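You operate a simulated robot arm through the tools that you are given. There is no shell and no other tool.

Carry out the task below with a simulated robot arm. There is one attempt and no reset: what you move stays moved.

TASK
Put things in order on the setting bench. At the end: the hose coupling stands where the green oil bottle stood; the port bung from the setting bench is on the blanking plate; the green oil bottle stands where the port bung stood; the slot gauge from the setting bench stands on top of the silver plain strip; whatever was shut is shut again. Leave all else as you found it, and nothing knocked over. Set down upright: port bung.

The check looks at the end state, three seconds after you hand in, the way a careful person would. Anything else that was tipped, shoved, dropped, spilled or broken makes it a failure.

THE ROBOT
A 7-joint arm with a two-finger parallel gripper, fixed in place. Base frame: the origin is at the foot of the arm, x ahead of it, y to its left, z up; the work surface is at about z = 0. Units: mm, degrees, N and s.
With the tool pointing down near the work surface it reaches from about 220 to 580 mm from the base axis. Its first joint turns from -66.0 to 66.0 degrees. Payload 2.5 kg.
The TCP is the grasp point between the finger pads, 23 mm short of the fingertips. In the tool frame z runs along the fingers and y along their closing line. Largest opening 94 mm; finger width 38, thickness 10; the body of the gripper, 54 by 96 mm, starts 39 mm behind the TCP.
Orientation is that of the tool frame in the base frame, as a unit quaternion [x, y, z, w]. With the fingers straight down and closing along the base's y, the tool's x points along the base's -x, its y along +y and its z along -z.

THE INTERFACE
- The arm moves only by the tool arm_command. Its argument "rows" is a list of rows, each a list of 2 entries, a list of its own where there are three numbers: the shift along the tool's x, y, z in mm, then the turn, a rotation vector about the tool's x, y, z in degrees. In form: [[[x, y, z], [ax, ay, az]], ...]. A call has 1 to 20 rows; each row is the pose to reach, as a shift and turn from the pose commanded when the call began, along the tool's axes at that moment. "hand" is the closure, from 0 (fully open) to 1 (shut), set as the call begins (left out, the last holds). A row lasts 0.2 s, in which the tool goes at most 50 mm and 8.6 degrees; a call with a longer step from one row to the next is refused whole, and so is a gripper value outside its range. A pose out of reach is approached as far as the arm can. The call stops where the force on the tool passes 40 N (or 10 N more than at its start, if that is more) or the arm is blocked; 0.2 s more then pass. The fingers move at their own pace (about 108 mm/s each) and stop on an object; they squeeze with about 24 N. The grip force told is the motor's: it shows also when the fingers shut on nothing. Time passes only in rows, and 0.2 s behind the last, so rows that repeat a pose let the fingers close. It gives the time, the measured TCP pose, the force on the tool (base axes), the opening and the grip force at its end, in the units of the frame above (readings bear some noise), with the torque about the TCP (base axes, N m) and any sound that the robot's microphone picked up.
- Cameras (640 x 400 px; columns grow to the right, rows downward): "scene" is fixed at [133.6, -431.3, 530.7]; the picture's right is [0.59, -0.81, 0.00], its down [-0.56, -0.40, -0.73] and it looks along [0.59, 0.43, -0.69] (base axes); focal length 306 px, centre (320, 200). "wrist" rides on the gripper at [86, 16, -75] in the tool frame; the picture's right is [-0.18, 0.98, 0.00], its down [-0.58, -0.11, -0.81] and it looks along [-0.79, -0.15, 0.59] (tool axes); focal length 243 px, centre (320, 200). There is no depth. A picture from a camera that has moved, and an enlarged one, comes with that camera's place and axes in the base frame and with its lens.
- get_image(camera): a new picture of that camera. The clock stands still meanwhile.
- inspect(camera, box): a new picture of the part [left, top, right, bottom] of that camera's present view, enlarged. The clock stands still meanwhile.
- close_job(): hands the job in; it is judged then, once.

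Places have to be worked out from the pictures, the camera data and where the tool is seen. Open the gripper and draw the arm clear of the work before you hand the job in, unless the task says otherwise.

The tools are called after ">>>" as name(argument=value, ...) on one line, values as JSON. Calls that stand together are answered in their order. arm_command: Moves the arm, as the interface text tells. Its arguments: {"type":"object","properties":{"rows":{"type":"array"},"hand":{"type":"number"}},"required":["rows"]} The other tools are called the same way: get_image (camera) takes a picture; inspect (camera, box) takes an enlarged picture of a part of a camera's view; close_job () hands the job in.

At the start:

```text
t: 0.0
eef_pos: [402.9, -159.6, 228.6]
tcp_rot: [-0.001, 1.0, 0.0, 0.0]
force: [-0.5, -1.0, -0.4]
torque: [-0.02, 0.01, -0.01]
grip_width: 93.9
gripper_force: 0.1
```

scene: 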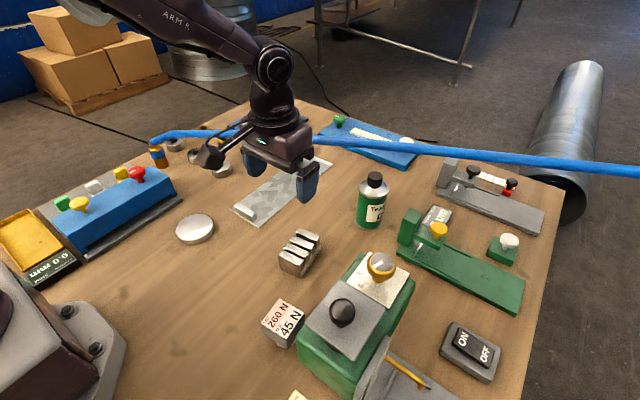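
wrist: 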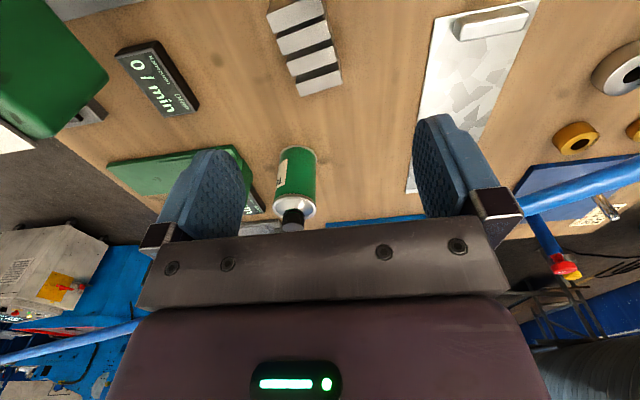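

I begin by looking closely at the scene to identify the items before moving anything.

>>> inspect(camera="scene", box=[130, 90, 350, 250])

>>> inspect(camera="scene", box=[320, 100, 560, 270])

>>> inspect(camera="scene", box=[250, 220, 520, 400])

>>> inspect(camera="scene", box=[0, 120, 220, 300])

```text
2.50 times, centred on (240, 170) of scene
camera zoom: at [133.6, -431.3, 530.7], right [0.59, -0.81, 0.0], down [-0.56, -0.4, -0.73], along [0.59, 0.43, -0.69], focal length 764 px, centre (520, 275)
```

zoom: 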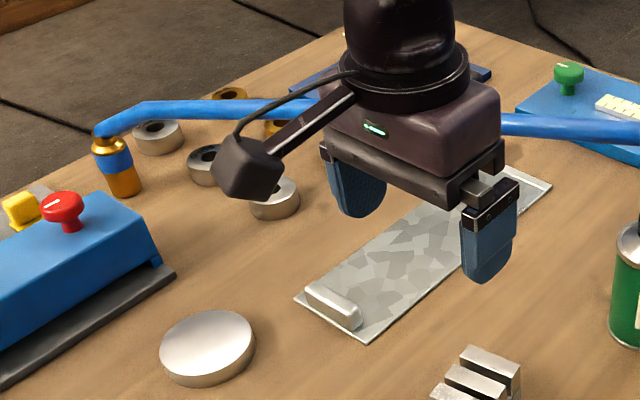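

```text
2.35 times, centred on (440, 185) of scene
camera zoom: at [133.6, -431.3, 530.7], right [0.59, -0.81, 0.0], down [-0.56, -0.4, -0.73], along [0.59, 0.43, -0.69], focal length 719 px, centre (38, 235)
```

zoom: 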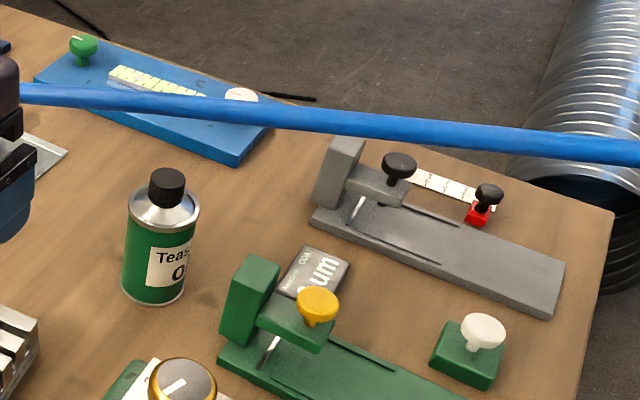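

```text
2.22 times, centred on (385, 310) of scene
camera zoom: at [133.6, -431.3, 530.7], right [0.59, -0.81, 0.0], down [-0.56, -0.4, -0.73], along [0.59, 0.43, -0.69], focal length 679 px, centre (176, -44)
```

zoom: 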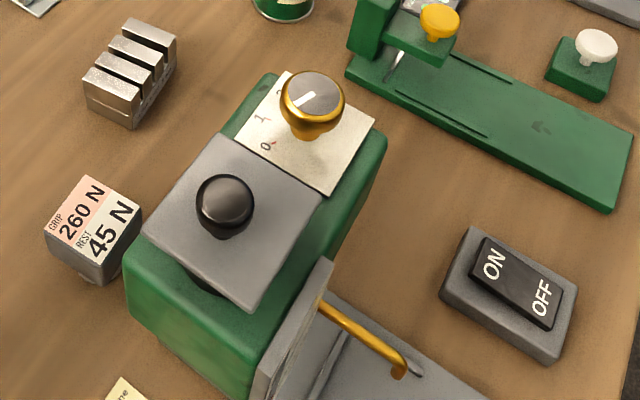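

```text
2.22 times, centred on (110, 210) of scene
camera zoom: at [133.6, -431.3, 530.7], right [0.59, -0.81, 0.0], down [-0.56, -0.4, -0.73], along [0.59, 0.43, -0.69], focal length 679 px, centre (787, 178)
```

zoom: 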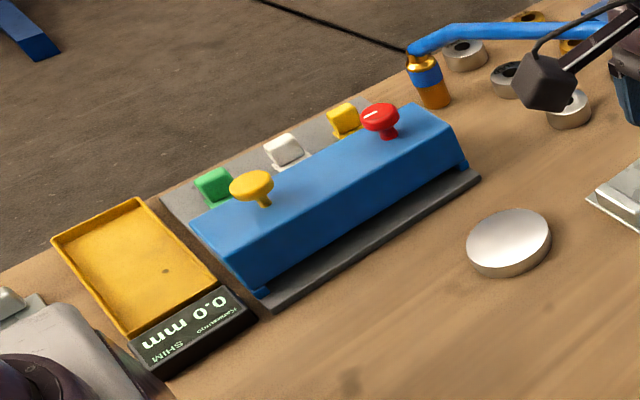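

The wrist view shows other parts from another angle. I zoom into it for details before moving.

>>> inspect(camera="wrist", box=[0, 0, 320, 200])

>>> inspect(camera="wrist", box=[320, 0, 640, 200])

>>> inspect(camera="wrist", box=[500, 130, 640, 300])

>>> inspect(camera="scene", box=[220, 300, 520, 400])

```text
2.00 times, centred on (160, 100) of wrist
camera zoom: at [317.2, -144.4, 303.0], right [0.18, 0.98, 0.0], down [0.58, -0.11, 0.81], along [0.79, -0.15, -0.59], focal length 485 px, centre (640, 400)
```

zoom: 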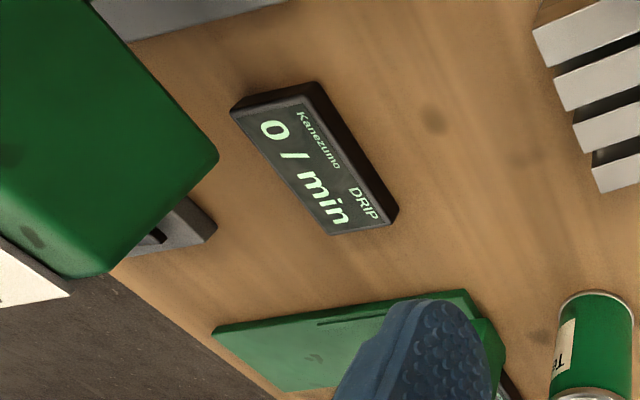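

```text
2.00 times, centred on (480, 100) of wrist
camera zoom: at [317.2, -144.4, 303.0], right [0.18, 0.98, 0.0], down [0.58, -0.11, 0.81], along [0.79, -0.15, -0.59], focal length 485 px, centre (0, 400)
```

zoom: 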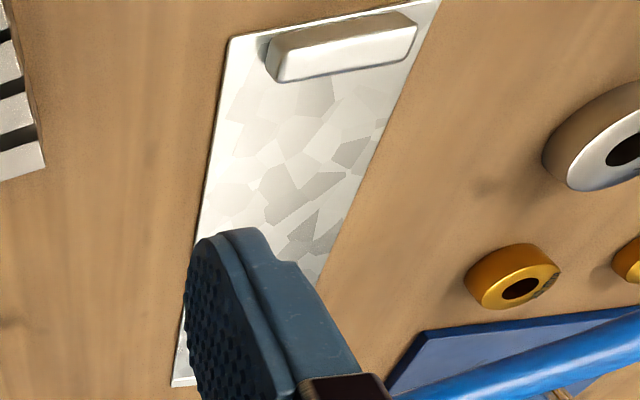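

```text
2.35 times, centred on (570, 215) of wrist
camera zoom: at [317.2, -144.4, 303.0], right [0.18, 0.98, 0.0], down [0.58, -0.11, 0.81], along [0.79, -0.15, -0.59], focal length 571 px, centre (-268, 165)
```

zoom: 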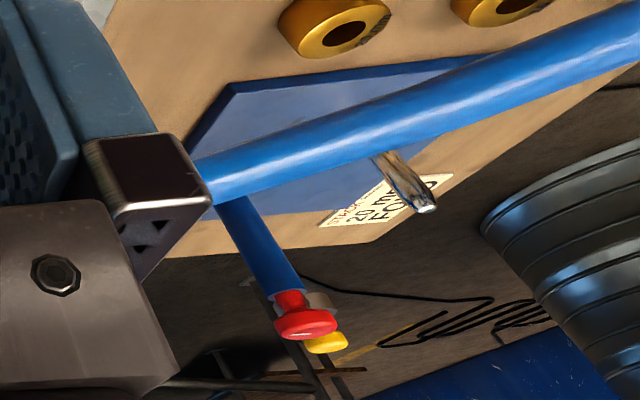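

```text
2.13 times, centred on (370, 350) of scene
camera zoom: at [133.6, -431.3, 530.7], right [0.59, -0.81, 0.0], down [-0.56, -0.4, -0.73], along [0.59, 0.43, -0.69], focal length 652 px, centre (213, -120)
```

zoom: 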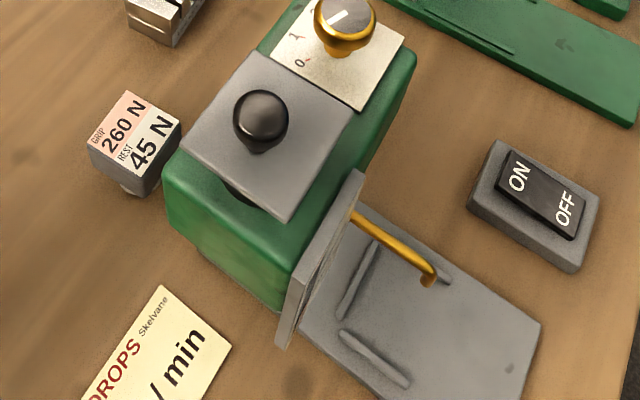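

I need wider views. The arm is clear of things above, so I raise it and draw it back to look with the wrist camera.

>>> arm_command(rows=[[[20, 0, -35], [0, 0, 0]], [[40, 0, -70], [0, 0, 0]], [[60, 0, -105], [0, 0, 0]], [[80, 0, -140], [0, 0, 0]], [[100, 0, -170], [0, 0, 0]], [[100, 0, -170], [0, 0, 0]]], hand=0)

>>> get_image(camera="wrist")

>>> get_image(camera="scene")

```text
t: 1.4
eef_pos: [302.5, -160.1, 401.5]
tcp_rot: [0.001, 1.0, 0.0, 0.0]
force: [0.2, 0.5, -0.8]
torque: [-0.01, -0.01, -0.02]
grip_width: 94.2
gripper_force: 0.0
```

```text
taken
camera wrist: at [215.8, -144.2, 475.0], right [0.18, 0.98, 0.0], down [0.58, -0.11, 0.81], along [0.79, -0.15, -0.59], focal length 243 px, centre (320, 200)
```

wrist: 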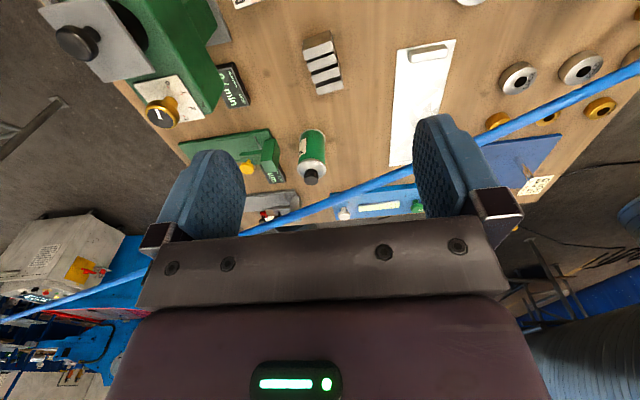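

```text
taken
```

scene: 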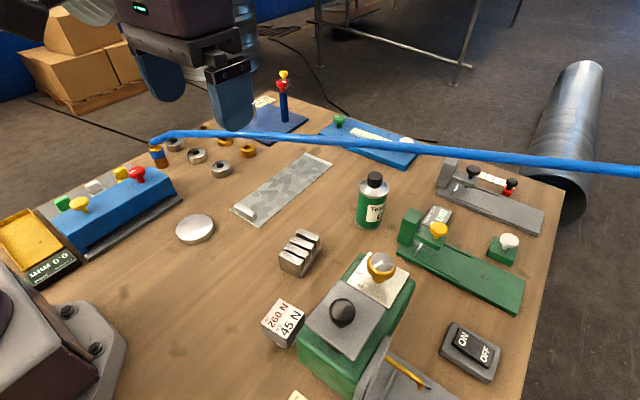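

>>> inspect(camera="scene", box=[130, 50, 330, 190])

>>> inspect(camera="wrist", box=[160, 120, 340, 240])

>>> inspect(camera="wrist", box=[320, 20, 640, 220])

>>> inspect(camera="wrist", box=[40, 0, 260, 130])

```text
2.86 times, centred on (230, 120) of scene
camera zoom: at [133.6, -431.3, 530.7], right [0.59, -0.81, 0.0], down [-0.56, -0.4, -0.73], along [0.59, 0.43, -0.69], focal length 874 px, centre (577, 429)
```

zoom: 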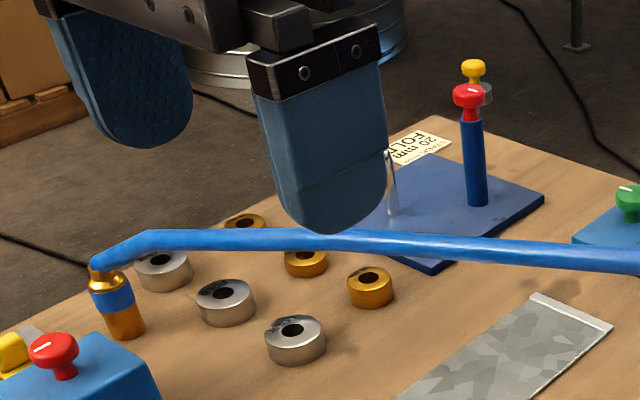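

```text
3.33 times, centred on (250, 180) of wrist
camera zoom: at [215.8, -144.2, 475.0], right [0.18, 0.98, 0.0], down [0.58, -0.11, 0.81], along [0.79, -0.15, -0.59], focal length 809 px, centre (553, 267)
```

zoom: 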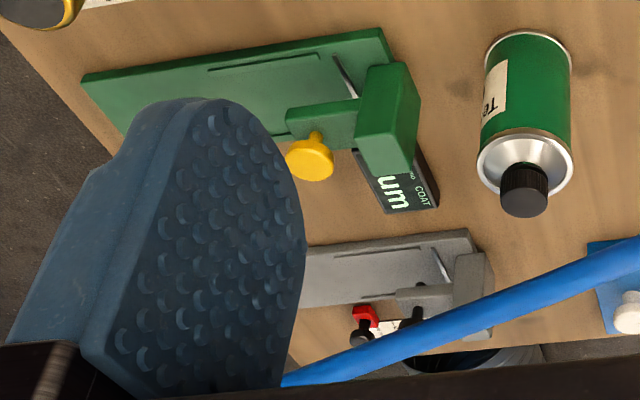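

```text
2.00 times, centred on (480, 120) of wrist
camera zoom: at [215.8, -144.2, 475.0], right [0.18, 0.98, 0.0], down [0.58, -0.11, 0.81], along [0.79, -0.15, -0.59], focal length 485 px, centre (0, 360)
```

zoom: 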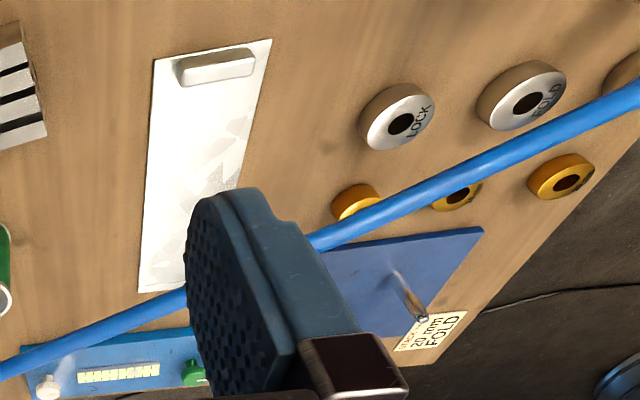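

```text
2.91 times, centred on (150, 65) of wrist
camera zoom: at [215.8, -144.2, 475.0], right [0.18, 0.98, 0.0], down [0.58, -0.11, 0.81], along [0.79, -0.15, -0.59], focal length 706 px, centre (814, 593)
```

zoom: 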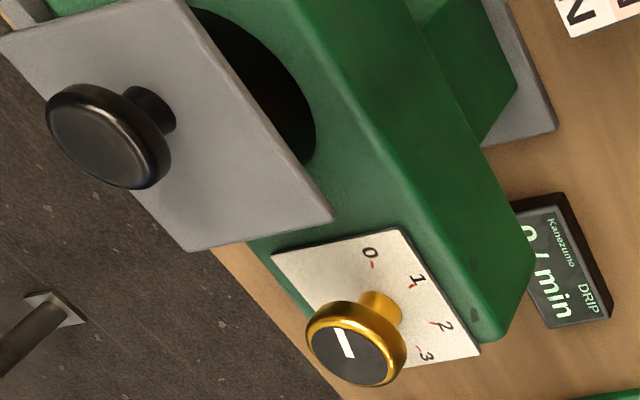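

The bottle, slot gauge, strip and coupling are identified. I still have to find the port bung and the blanking plate, so I swing the tool round to look to the left and near the base.

>>> arm_command(rows=[[[0, 20, 0], [0, 0, -8]], [[0, 40, 0], [0, 0, -16]], [[0, 60, 0], [0, 0, -24]], [[0, 80, 0], [0, 0, -32]], [[0, 90, 0], [0, 0, -40]], [[0, 90, 0], [0, 0, -48]], [[0, 90, 0], [0, 0, -56]], [[0, 90, 0], [0, 0, -64]], [[0, 90, 0], [0, 0, -64]]])

>>> get_image(camera="wrist")

>>> get_image(camera="scene")

```text
t: 3.4
eef_pos: [303.9, -70.2, 399.0]
tcp_rot: [-0.531, 0.847, 0.0, 0.0]
force: [-0.3, -0.1, -0.1]
torque: [-0.01, 0.0, 0.0]
grip_width: 94.2
gripper_force: 0.0
```

```text
taken
camera wrist: at [250.9, -141.2, 472.8], right [-0.8, 0.59, 0.0], down [0.35, 0.48, 0.81], along [0.48, 0.65, -0.59], focal length 243 px, centre (320, 200)
```

wrist: 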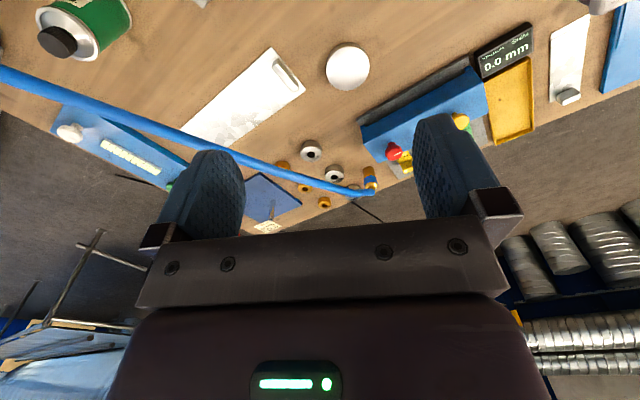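

```text
taken
```

scene: 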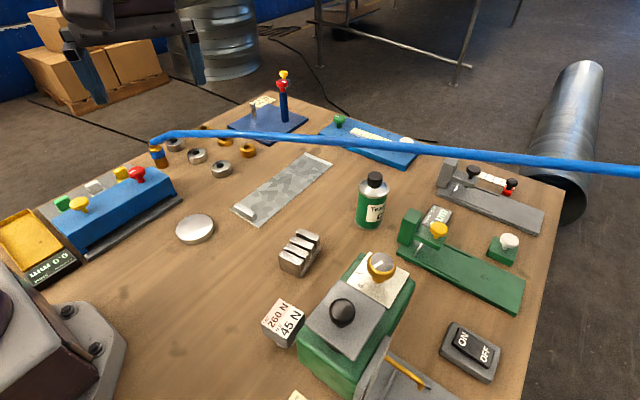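

There is another strip with a small silver piece, plus a blue item, further left near the base. I turn further left to see that region.

>>> arm_command(rows=[[[0, 0, 0], [0, 0, -8]], [[0, 0, 0], [0, 0, -16]], [[0, 0, 0], [0, 0, -24]], [[0, 0, 0], [0, 0, -32]], [[0, 0, 0], [0, 0, -40]], [[0, 0, 0], [0, 0, -48]], [[0, 0, 0], [0, 0, -48]]])

>>> get_image(camera="wrist")

```text
t: 5.0
eef_pos: [304.2, -70.0, 398.6]
tcp_rot: [0.83, -0.558, 0.0, 0.0]
force: [1.1, -0.2, 0.5]
torque: [-0.01, 0.01, 0.04]
grip_width: 94.0
gripper_force: 0.2
```

```text
taken
camera wrist: at [320.9, -156.7, 473.0], right [-0.98, -0.2, 0.0], down [-0.12, 0.58, 0.81], along [-0.16, 0.79, -0.59], focal length 243 px, centre (320, 200)
```

wrist: 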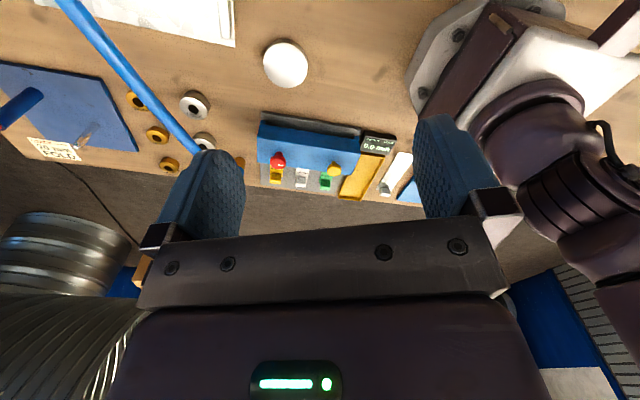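

>>> inspect(camera="wrist", box=[220, 90, 440, 210])

>>> inspect(camera="wrist", box=[30, 0, 350, 200])

```text
2.91 times, centred on (330, 150) of wrist
camera zoom: at [320.9, -156.7, 473.0], right [-0.98, -0.2, 0.0], down [-0.12, 0.58, 0.81], along [-0.16, 0.79, -0.59], focal length 706 px, centre (291, 346)
```

zoom: 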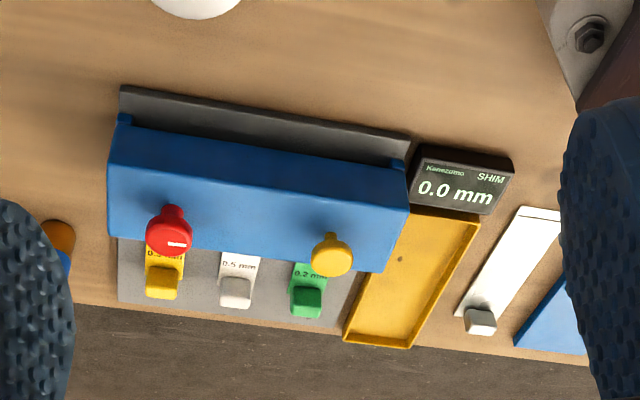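

```text
2.00 times, centred on (190, 100) of wrist
camera zoom: at [320.9, -156.7, 473.0], right [-0.98, -0.2, 0.0], down [-0.12, 0.58, 0.81], along [-0.16, 0.79, -0.59], focal length 485 px, centre (580, 400)
```

zoom: 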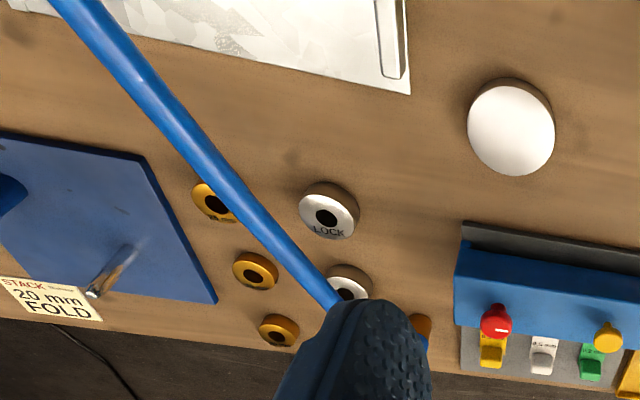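

The port bung isn't on the left. I turn back to look toward the right side and near the base.

>>> arm_command(rows=[[[0, 0, 0], [0, 0, 8]], [[0, 0, 0], [0, 0, 16]], [[0, 0, 0], [0, 0, 24]], [[0, 0, 0], [0, 0, 32]], [[0, 0, 0], [0, 0, 40]], [[0, 0, 0], [0, 0, 48]], [[0, 0, 0], [0, 0, 56]], [[0, 0, 0], [0, 0, 64]], [[0, 0, 0], [0, 0, 72]], [[0, 0, 0], [0, 0, 80]], [[0, 0, 0], [0, 0, 88]], [[0, 0, 0], [0, 0, 96]], [[0, 0, 0], [0, 0, 104]], [[0, 0, 0], [0, 0, 112]], [[0, 0, 0], [0, 0, 120]], [[0, 0, 0], [0, 0, 128]], [[0, 0, 0], [0, 0, 136]], [[0, 0, 0], [0, 0, 144]], [[0, 0, 0], [0, 0, 152]], [[0, 0, 0], [0, 0, 152]]])

>>> get_image(camera="wrist")

```text
t: 9.2
eef_pos: [305.0, -70.0, 399.8]
tcp_rot: [0.343, 0.939, 0.0, 0.0]
force: [0.3, 0.1, 0.3]
torque: [0.0, -0.03, -0.05]
grip_width: 93.9
gripper_force: 0.1
```

```text
taken
camera wrist: at [248.1, -2.5, 473.1], right [0.77, 0.63, 0.0], down [0.37, -0.46, 0.81], along [0.51, -0.62, -0.59], focal length 243 px, centre (320, 200)
```

wrist: 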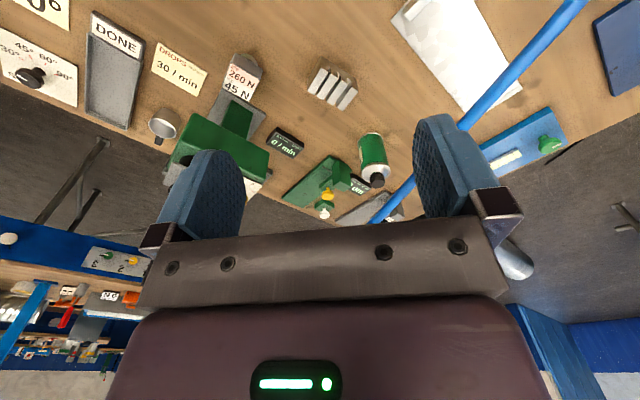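

>>> inspect(camera="wrist", box=[0, 0, 280, 180])

>>> inspect(camera="wrist", box=[180, 50, 420, 220])

>>> arm_command(rows=[[[0, 0, 0], [0, 0, 8]], [[0, 0, 0], [0, 0, 16]], [[0, 0, 0], [0, 0, 24]], [[0, 0, 0], [0, 0, 32]], [[0, 0, 0], [0, 0, 40]], [[0, 0, 0], [0, 0, 48]], [[0, 0, 0], [0, 0, 48]]])

>>> get_image(camera="wrist")

```text
2.22 times, centred on (140, 90) of wrist
camera zoom: at [248.1, -2.5, 473.1], right [0.77, 0.63, 0.0], down [0.37, -0.46, 0.81], along [0.51, -0.62, -0.59], focal length 539 px, centre (720, 444)
```

zoom: 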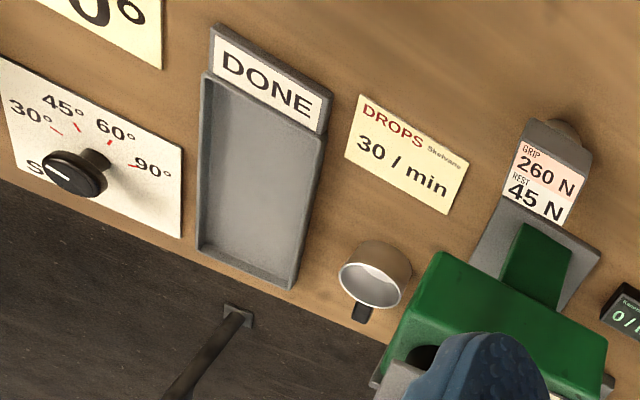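

```text
2.35 times, centred on (300, 135) of wrist
camera zoom: at [248.1, -2.5, 473.1], right [0.77, 0.63, 0.0], down [0.37, -0.46, 0.81], along [0.51, -0.62, -0.59], focal length 571 px, centre (367, 353)
```

zoom: 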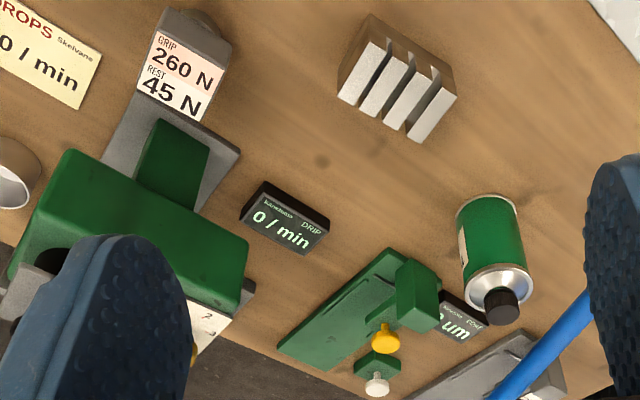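

```text
t: 10.8
eef_pos: [304.1, -70.7, 398.9]
tcp_rot: [0.695, 0.719, 0.0, 0.0]
force: [0.5, 0.1, -1.4]
torque: [-0.02, -0.04, -0.02]
grip_width: 94.2
gripper_force: 0.0
```

```text
taken
camera wrist: at [317.0, 16.7, 473.1], right [0.99, -0.15, 0.0], down [-0.09, -0.58, 0.81], along [-0.12, -0.8, -0.59], focal length 243 px, centre (320, 200)
```

wrist: 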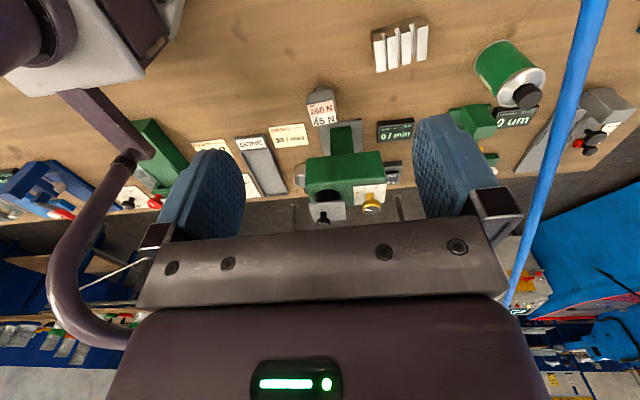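

No loose bung is visible on the right either. I go back to the left and look closely at the silver disc near (341, 75).

>>> arm_command(rows=[[[15, 0, 0], [0, 0, -8]], [[30, 0, 0], [0, 0, -16]], [[45, 0, 0], [0, 0, -24]], [[60, 0, 20], [0, 0, -32]], [[75, 0, 50], [0, 0, -40]], [[90, 0, 80], [0, 0, -48]], [[105, -2, 110], [0, 0, -56]], [[120, -4, 140], [0, 0, -64]], [[130, -6, 170], [0, 0, -72]], [[140, -9, 195], [0, 0, -80]], [[140, -9, 215], [0, 0, -88]], [[140, -9, 220], [0, 0, -88]]])

>>> get_image(camera="wrist")

```text
t: 13.4
eef_pos: [290.2, 69.0, 179.1]
tcp_rot: [-0.001, 1.0, 0.001, 0.0]
force: [-0.5, -0.6, 0.7]
torque: [-0.02, 0.0, 0.04]
grip_width: 93.9
gripper_force: 0.1
```

```text
taken
camera wrist: at [203.4, 85.2, 252.8], right [0.18, 0.98, 0.0], down [0.58, -0.11, 0.81], along [0.79, -0.15, -0.59], focal length 243 px, centre (320, 200)
```

wrist: 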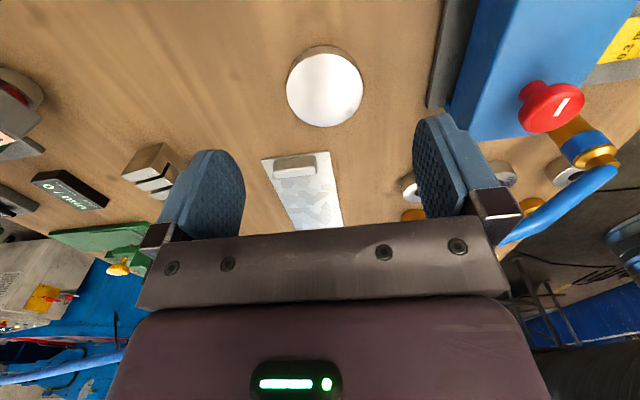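

The disc is a plain round plate about 76 mm across. I zoom on the strip with its bar, the slot gauge area and the coupling from here.

>>> inspect(camera="wrist", box=[240, 30, 420, 240])

>>> inspect(camera="wrist", box=[480, 60, 640, 260])

>>> inspect(camera="wrist", box=[0, 50, 240, 290])

>>> inspect(camera="scene", box=[220, 140, 340, 230])

```text
1.90 times, centred on (330, 135) of wrist
camera zoom: at [203.4, 85.2, 252.8], right [0.18, 0.98, 0.0], down [0.58, -0.11, 0.81], along [0.79, -0.15, -0.59], focal length 462 px, centre (301, 324)
```

zoom: 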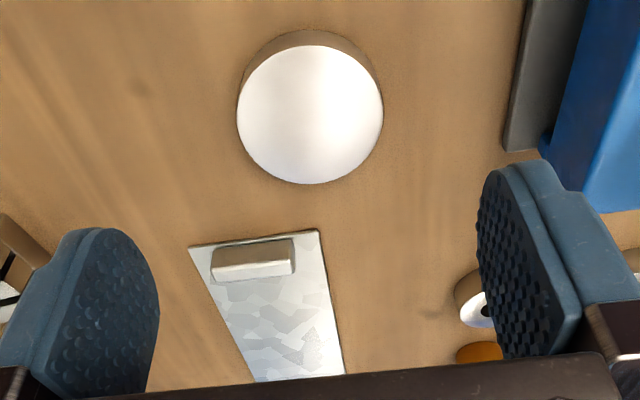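

```text
2.00 times, centred on (560, 160) of wrist
camera zoom: at [203.4, 85.2, 252.8], right [0.18, 0.98, 0.0], down [0.58, -0.11, 0.81], along [0.79, -0.15, -0.59], focal length 485 px, centre (-160, 280)
```

zoom: 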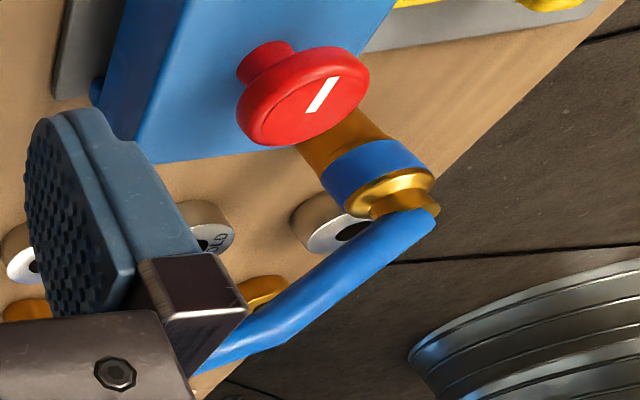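

```text
1.67 times, centred on (120, 170) of wrist
camera zoom: at [203.4, 85.2, 252.8], right [0.18, 0.98, 0.0], down [0.58, -0.11, 0.81], along [0.79, -0.15, -0.59], focal length 404 px, centre (653, 250)
```

zoom: 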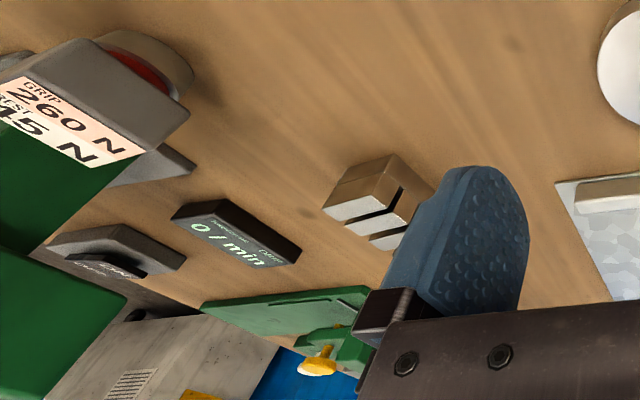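

```text
4.44 times, centred on (280, 185) of scene
camera zoom: at [133.6, -431.3, 530.7], right [0.59, -0.81, 0.0], down [-0.56, -0.4, -0.73], along [0.59, 0.43, -0.69], focal length 1359 px, centre (498, 267)
```

zoom: 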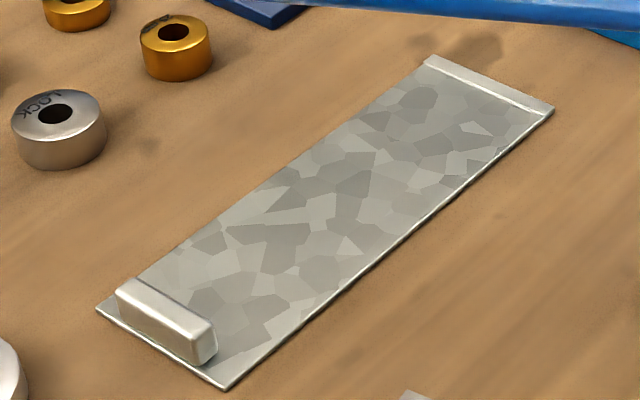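

The block labelled "GRIP 260 N / REST 45 N" has a round red and brown part under it. I move over to look at it closely.

>>> arm_command(rows=[[[0, -40, -10], [0, 0, 5]], [[0, -80, -20], [0, 0, 10]], [[0, -120, -30], [0, 0, 15]], [[0, -160, -30], [0, 0, 20]], [[0, -200, -30], [0, 0, 25]], [[10, -230, -30], [0, 0, 30]], [[20, -250, -30], [0, 0, 35]], [[20, -250, -30], [0, 0, 35]]])

>>> get_image(camera="wrist")

>>> get_image(camera="scene")

```text
t: 15.2
eef_pos: [269.9, -179.7, 209.0]
tcp_rot: [0.302, 0.953, 0.0, 0.0]
force: [0.9, 0.1, 0.1]
torque: [-0.01, -0.01, 0.0]
grip_width: 94.2
gripper_force: 0.0
```

```text
taken
camera wrist: at [208.6, -117.2, 282.2], right [0.72, 0.7, 0.0], down [0.41, -0.42, 0.81], along [0.56, -0.58, -0.59], focal length 243 px, centre (320, 200)
```

wrist: 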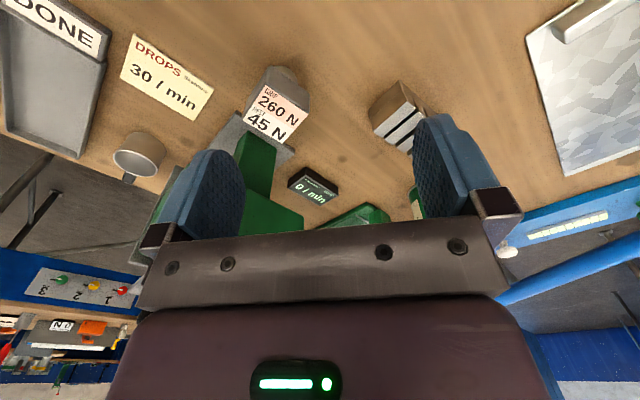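

```text
taken
```

scene: 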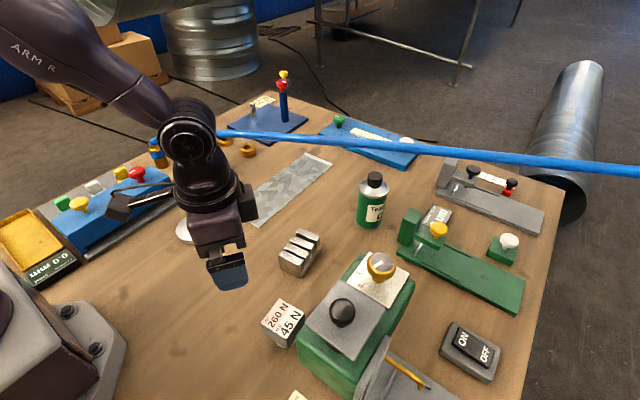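

>>> inspect(camera="wrist", box=[100, 20, 340, 200])

>>> inspect(camera="scene", box=[250, 280, 340, 360])

>>> inspect(camera="scene", box=[340, 190, 540, 320])

```text
2.22 times, centred on (220, 110) of wrist
camera zoom: at [208.6, -117.2, 282.2], right [0.72, 0.7, 0.0], down [0.41, -0.42, 0.81], along [0.56, -0.58, -0.59], focal length 539 px, centre (542, 400)
```

zoom: 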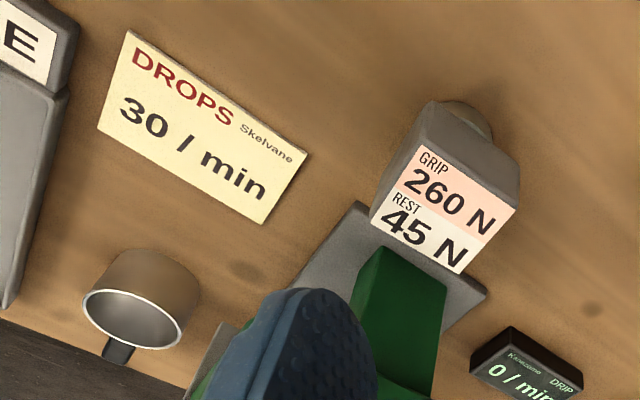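

```text
5.00 times, centred on (295, 320) of scene
camera zoom: at [133.6, -431.3, 530.7], right [0.59, -0.81, 0.0], down [-0.56, -0.4, -0.73], along [0.59, 0.43, -0.69], focal length 1529 px, centre (445, -400)
```

zoom: 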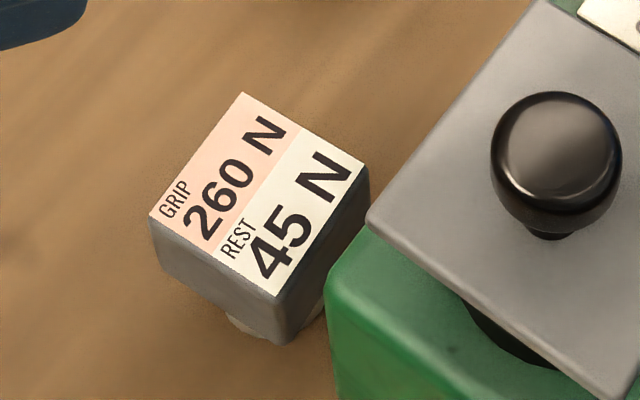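

```text
3.08 times, centred on (440, 255) of scene
camera zoom: at [133.6, -431.3, 530.7], right [0.59, -0.81, 0.0], down [-0.56, -0.4, -0.73], along [0.59, 0.43, -0.69], focal length 941 px, centre (-49, 31)
```

zoom: 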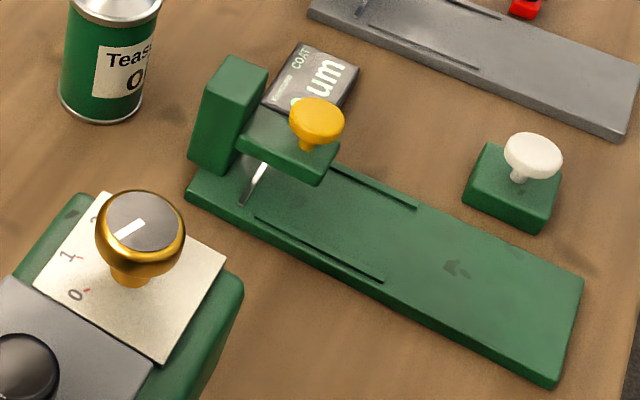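

The labelled block (top at about (282, -252, 67)) seems to stand on a round plug, which would make it the port bung, with the disc as the blanking plate. I get closer to see how it stands.

>>> arm_command(rows=[[[10, 0, 25], [0, 0, 8]], [[20, 0, 50], [0, 0, 16]], [[23, 0, 75], [0, 0, 24]], [[23, 0, 95], [0, 0, 24]], [[23, 0, 95], [0, 0, 24]]])

>>> get_image(camera="wrist")

>>> inspect(camera="wrist", box=[220, 20, 420, 200])

```text
t: 16.4
eef_pos: [249.3, -165.7, 113.1]
tcp_rot: [0.494, 0.87, 0.0, 0.0]
force: [0.8, -0.1, -0.4]
torque: [-0.01, 0.0, 0.0]
grip_width: 94.4
gripper_force: 0.1
```

```text
taken
camera wrist: at [219.7, -84.3, 187.5], right [0.94, 0.35, 0.0], down [0.21, -0.55, 0.81], along [0.28, -0.76, -0.59], focal length 243 px, centre (320, 200)
```

wrist: 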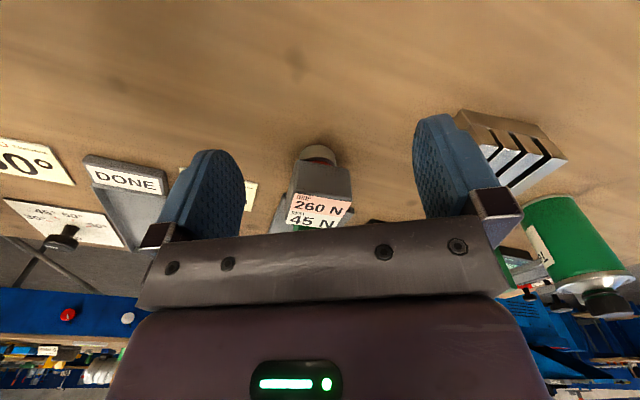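

```text
2.22 times, centred on (320, 110) of wrist
camera zoom: at [219.7, -84.3, 187.5], right [0.94, 0.35, 0.0], down [0.21, -0.55, 0.81], along [0.28, -0.76, -0.59], focal length 539 px, centre (320, 400)
```

zoom: 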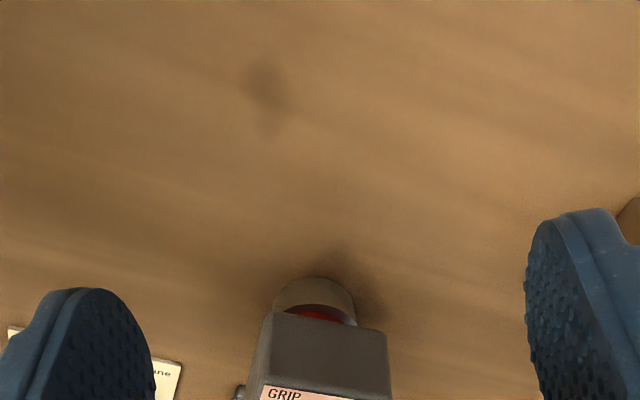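

>>> inspect(camera="wrist", box=[260, 130, 380, 240])

>>> inspect(camera="scene", box=[240, 280, 440, 400])

```text
3.64 times, centred on (320, 185) of wrist
camera zoom: at [219.7, -84.3, 187.5], right [0.94, 0.35, 0.0], down [0.21, -0.55, 0.81], along [0.28, -0.76, -0.59], focal length 882 px, centre (320, 254)
```

zoom: 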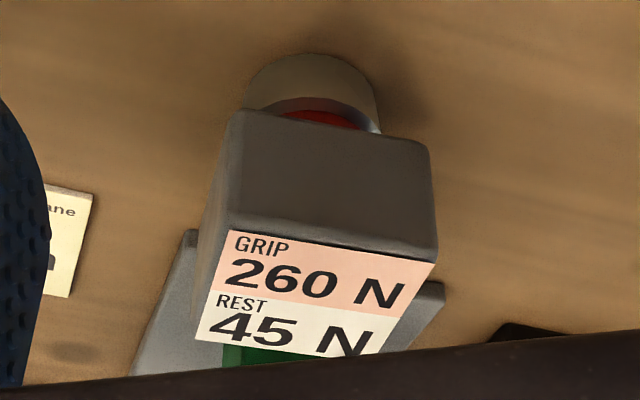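

```text
3.20 times, centred on (340, 340) of scene
camera zoom: at [133.6, -431.3, 530.7], right [0.59, -0.81, 0.0], down [-0.56, -0.4, -0.73], along [0.59, 0.43, -0.69], focal length 978 px, centre (256, -248)
```

zoom: 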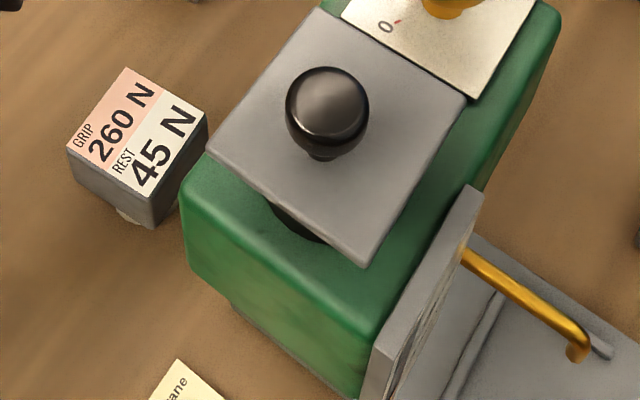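

The labelled block overhangs a silver cylinder with a red top – I must see whether the block is part of a clamp holding it. I look from the base side along +x.

>>> arm_command(rows=[[[-6, -9, -10], [0, 0, -8]], [[-12, -18, -10], [0, 0, -16]], [[-18, -28, -10], [0, 0, -24]], [[-24, -38, -10], [0, 0, -32]], [[-30, -48, -10], [0, 0, -40]], [[-36, -58, -10], [0, 0, -48]], [[-42, -66, -10], [0, 0, -54]], [[-42, -66, -10], [0, 0, -54]]])

>>> get_image(camera="wrist")

>>> get_image(camera="scene")

```text
t: 18.2
eef_pos: [216.1, -237.9, 124.4]
tcp_rot: [0.042, 0.999, -0.001, -0.001]
force: [0.0, 0.3, -0.2]
torque: [-0.01, 0.0, -0.01]
grip_width: 94.0
gripper_force: 0.1
```

```text
taken
camera wrist: at [131.1, -214.7, 197.2], right [0.27, 0.96, 0.0], down [0.57, -0.16, 0.81], along [0.78, -0.22, -0.59], focal length 243 px, centre (320, 200)
```

wrist: 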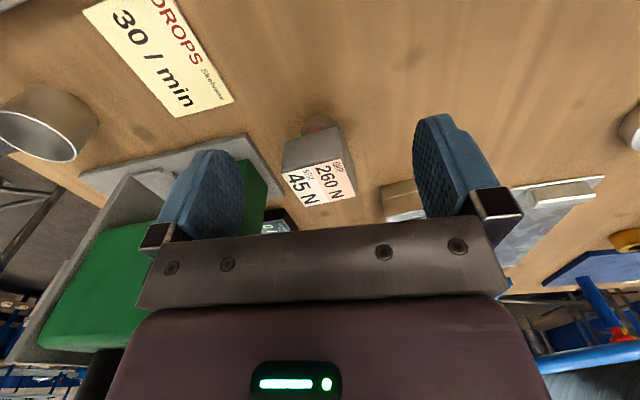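

```text
taken
```

scene: 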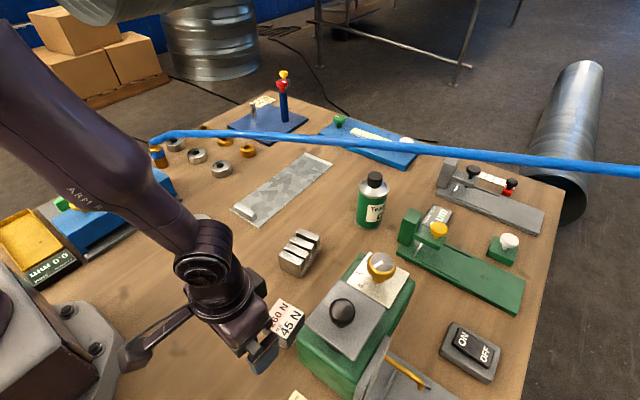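

>>> inspect(camera="wrist", box=[240, 90, 400, 220])

>>> inspect(camera="wrist", box=[60, 100, 300, 260])

```text
3.08 times, centred on (320, 155) of wrist
camera zoom: at [131.1, -214.7, 197.2], right [0.27, 0.96, 0.0], down [0.57, -0.16, 0.81], along [0.78, -0.22, -0.59], focal length 746 px, centre (320, 338)
```

zoom: 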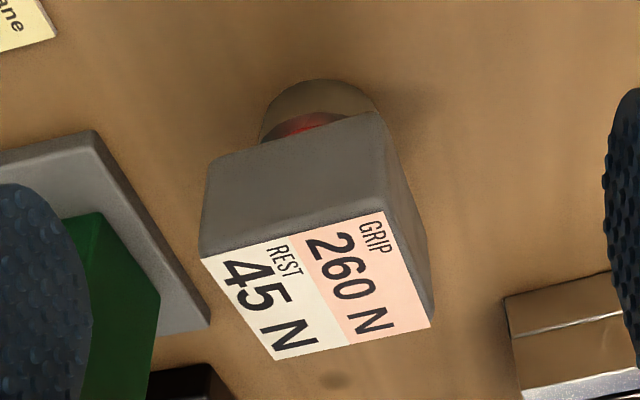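

```text
2.50 times, centred on (180, 180) of wrist
camera zoom: at [131.1, -214.7, 197.2], right [0.27, 0.96, 0.0], down [0.57, -0.16, 0.81], along [0.78, -0.22, -0.59], focal length 606 px, centre (670, 250)
```

zoom: 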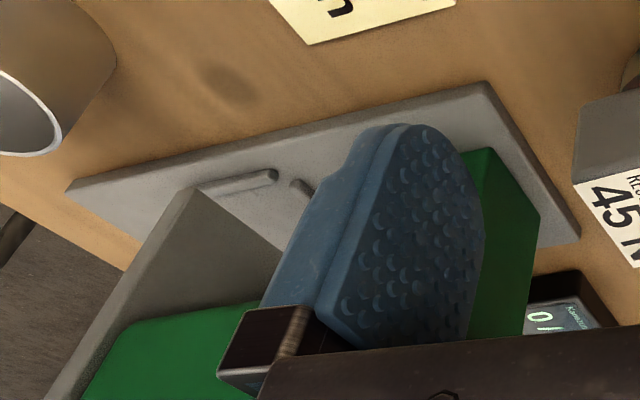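

The block seems free-standing on the cylinder. To be sure of its shape I take a low, level look from the +y side, tilting the tool.

>>> arm_command(rows=[[[-4, 13, 0], [0, 0, 8]], [[-8, 26, 0], [0, 0, 16]], [[-12, 39, 0], [0, 0, 24]], [[-16, 52, 0], [0, 0, 32]], [[-20, 65, 0], [0, 0, 40]], [[-25, 78, 0], [0, 0, 48]], [[-31, 95, 0], [0, 0, 56]], [[-31, 95, 0], [0, 0, 56]]])

>>> arm_command(rows=[[[0, 0, 10], [0, -8, 0]], [[0, 0, 20], [0, -16, 0]], [[0, 0, 30], [0, -24, 0]], [[0, 0, 40], [0, -32, 0]], [[0, 0, 40], [0, -32, 0]]])

>>> get_image(camera="wrist")

```text
t: 20.0
eef_pos: [256.2, -144.5, 124.1]
tcp_rot: [0.508, 0.861, 0.0, 0.0]
force: [0.2, 0.3, 0.3]
torque: [0.01, -0.02, 0.01]
grip_width: 93.8
gripper_force: 0.1
```

```text
t: 21.2
eef_pos: [254.1, -145.4, 85.2]
tcp_rot: [0.488, 0.828, -0.141, 0.238]
force: [0.8, -0.3, 0.0]
torque: [0.01, -0.01, -0.03]
grip_width: 93.9
gripper_force: 0.0
```

```text
taken
camera wrist: at [214.2, -38.8, 100.9], right [0.94, 0.34, 0.1], down [-0.06, -0.11, 0.99], along [0.35, -0.93, -0.08], focal length 243 px, centre (320, 200)
```

wrist: 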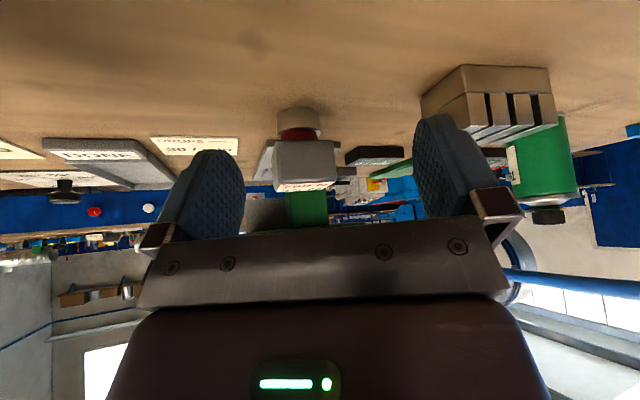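

>>> inspect(camera="wrist", box=[240, 80, 400, 230])

>>> inspect(camera="wrist", box=[400, 50, 640, 240])

```text
2.67 times, centred on (320, 155) of wrist
camera zoom: at [214.2, -38.8, 100.9], right [0.94, 0.34, 0.1], down [-0.06, -0.11, 0.99], along [0.35, -0.93, -0.08], focal length 647 px, centre (320, 320)
```

zoom: 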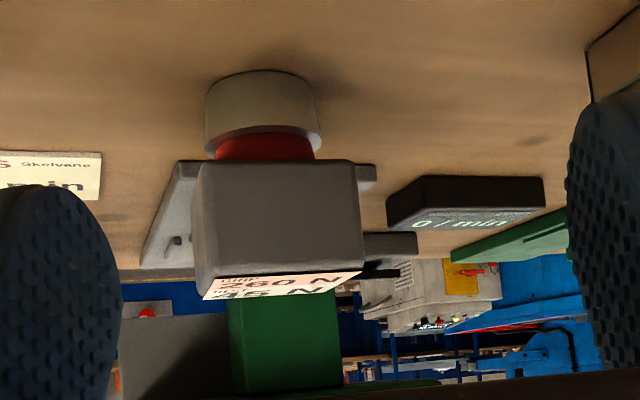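

```text
2.11 times, centred on (520, 145) of wrist
camera zoom: at [214.2, -38.8, 100.9], right [0.94, 0.34, 0.1], down [-0.06, -0.11, 0.99], along [0.35, -0.93, -0.08], focal length 511 px, centre (-101, 316)
```

zoom: 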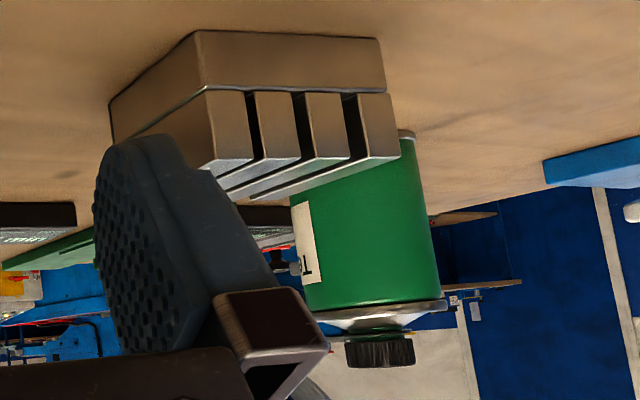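

Now it is clear: the bung stands free on the bench – silver foot, red ring, square grey head with handling limits on top (grip 260 N, rest 45 N). There is also a second strip on the far left; I untilt, raise the arm and go look at it, to be sure which one is the "silver plain strip".

>>> arm_command(rows=[[[-20, 0, -32], [0, 8, 0]], [[-40, 0, -64], [0, 16, 0]], [[-60, 0, -96], [0, 24, 0]], [[-80, 0, -128], [0, 32, 0]], [[-100, 0, -160], [0, 32, 0]], [[-100, 0, -160], [0, 32, 0]]])

```text
t: 22.6
eef_pos: [253.2, -144.5, 274.8]
tcp_rot: [0.508, 0.861, 0.0, 0.0]
force: [-0.4, 0.5, 0.3]
torque: [-0.02, -0.01, 0.03]
grip_width: 93.8
gripper_force: 0.1
```

>>> arm_command(rows=[[[7, 7, -1], [0, 0, -8]], [[14, 14, -2], [0, 0, -16]], [[21, 21, -3], [0, 0, -24]], [[28, 28, -4], [0, 0, -32]], [[35, 35, -5], [0, 0, -40]], [[42, 42, -6], [0, 0, -48]], [[49, 49, -7], [0, 0, -56]], [[56, 56, -8], [0, 0, -64]], [[63, 63, -9], [0, 0, -72]], [[70, 70, -10], [0, 0, -80]], [[78, 77, -11], [0, 0, -88]], [[86, 84, -12], [0, 0, -96]], [[94, 90, -13], [0, 0, -104]], [[102, 96, -14], [0, 0, -112]], [[109, 102, -15], [0, 0, -120]], [[109, 102, -15], [0, 0, -120]]])

```text
t: 26.0
eef_pos: [290.7, -0.6, 288.5]
tcp_rot: [-0.493, 0.87, 0.0, 0.001]
force: [-1.0, -0.9, 0.3]
torque: [0.01, 0.0, -0.01]
grip_width: 94.2
gripper_force: 0.1
```

>>> arm_command(rows=[[[-12, 17, 0], [0, 0, -8]], [[-24, 34, 0], [0, 0, -16]], [[-36, 51, 0], [0, 0, -24]], [[-48, 68, 0], [0, 0, -32]], [[-60, 85, 0], [0, 0, -40]], [[-72, 102, 0], [0, 0, -48]], [[-84, 119, 0], [0, 0, -56]], [[-96, 136, 0], [0, 0, -64]], [[-108, 153, 0], [0, 0, -72]], [[-120, 170, 0], [0, 0, -80]], [[-131, 187, 0], [0, 0, -88]], [[-141, 201, 0], [0, 0, -90]], [[-141, 201, 0], [0, 0, -90]]])

>>> get_image(camera="wrist")

```text
t: 28.8
eef_pos: [192.0, 223.5, 287.7]
tcp_rot: [0.964, -0.267, 0.0, 0.0]
force: [0.1, -0.7, 0.0]
torque: [-0.01, -0.04, -0.03]
grip_width: 93.7
gripper_force: 0.0
```

```text
taken
camera wrist: at [256.9, 164.3, 361.1], right [-0.66, -0.75, 0.0], down [-0.44, 0.39, 0.81], along [-0.6, 0.53, -0.59], focal length 243 px, centre (320, 200)
```

wrist: 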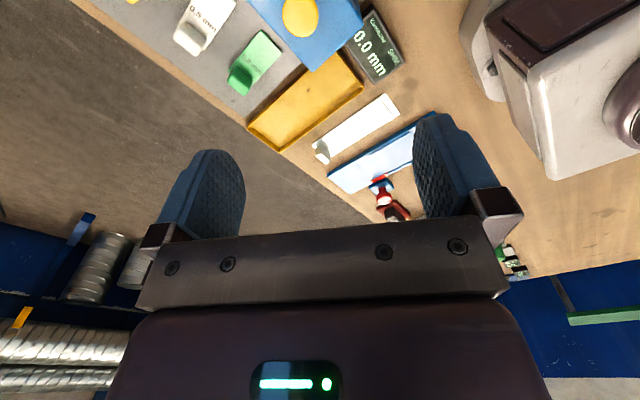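

>>> inspect(camera="wrist", box=[240, 40, 460, 230])

>>> inspect(camera="wrist", box=[300, 80, 420, 180])

```text
2.11 times, centred on (350, 135) of wrist
camera zoom: at [256.9, 164.3, 361.1], right [-0.66, -0.75, 0.0], down [-0.44, 0.39, 0.81], along [-0.6, 0.53, -0.59], focal length 511 px, centre (257, 337)
```

zoom: 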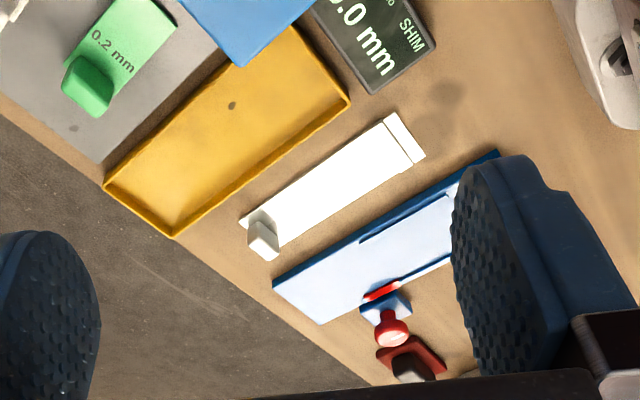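

```text
4.00 times, centred on (360, 130) of wrist
camera zoom: at [256.9, 164.3, 361.1], right [-0.66, -0.75, 0.0], down [-0.44, 0.39, 0.81], along [-0.6, 0.53, -0.59], focal length 970 px, centre (160, 480)
```

zoom: 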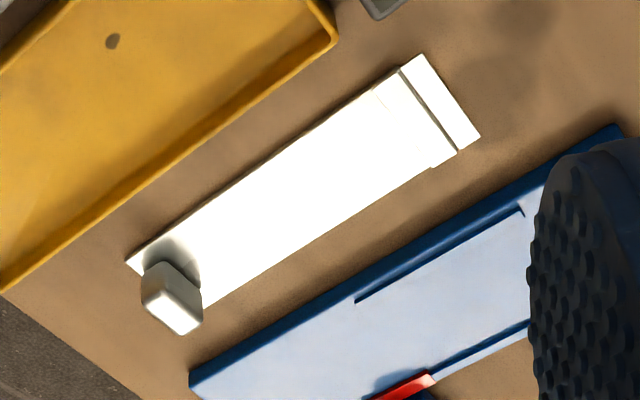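

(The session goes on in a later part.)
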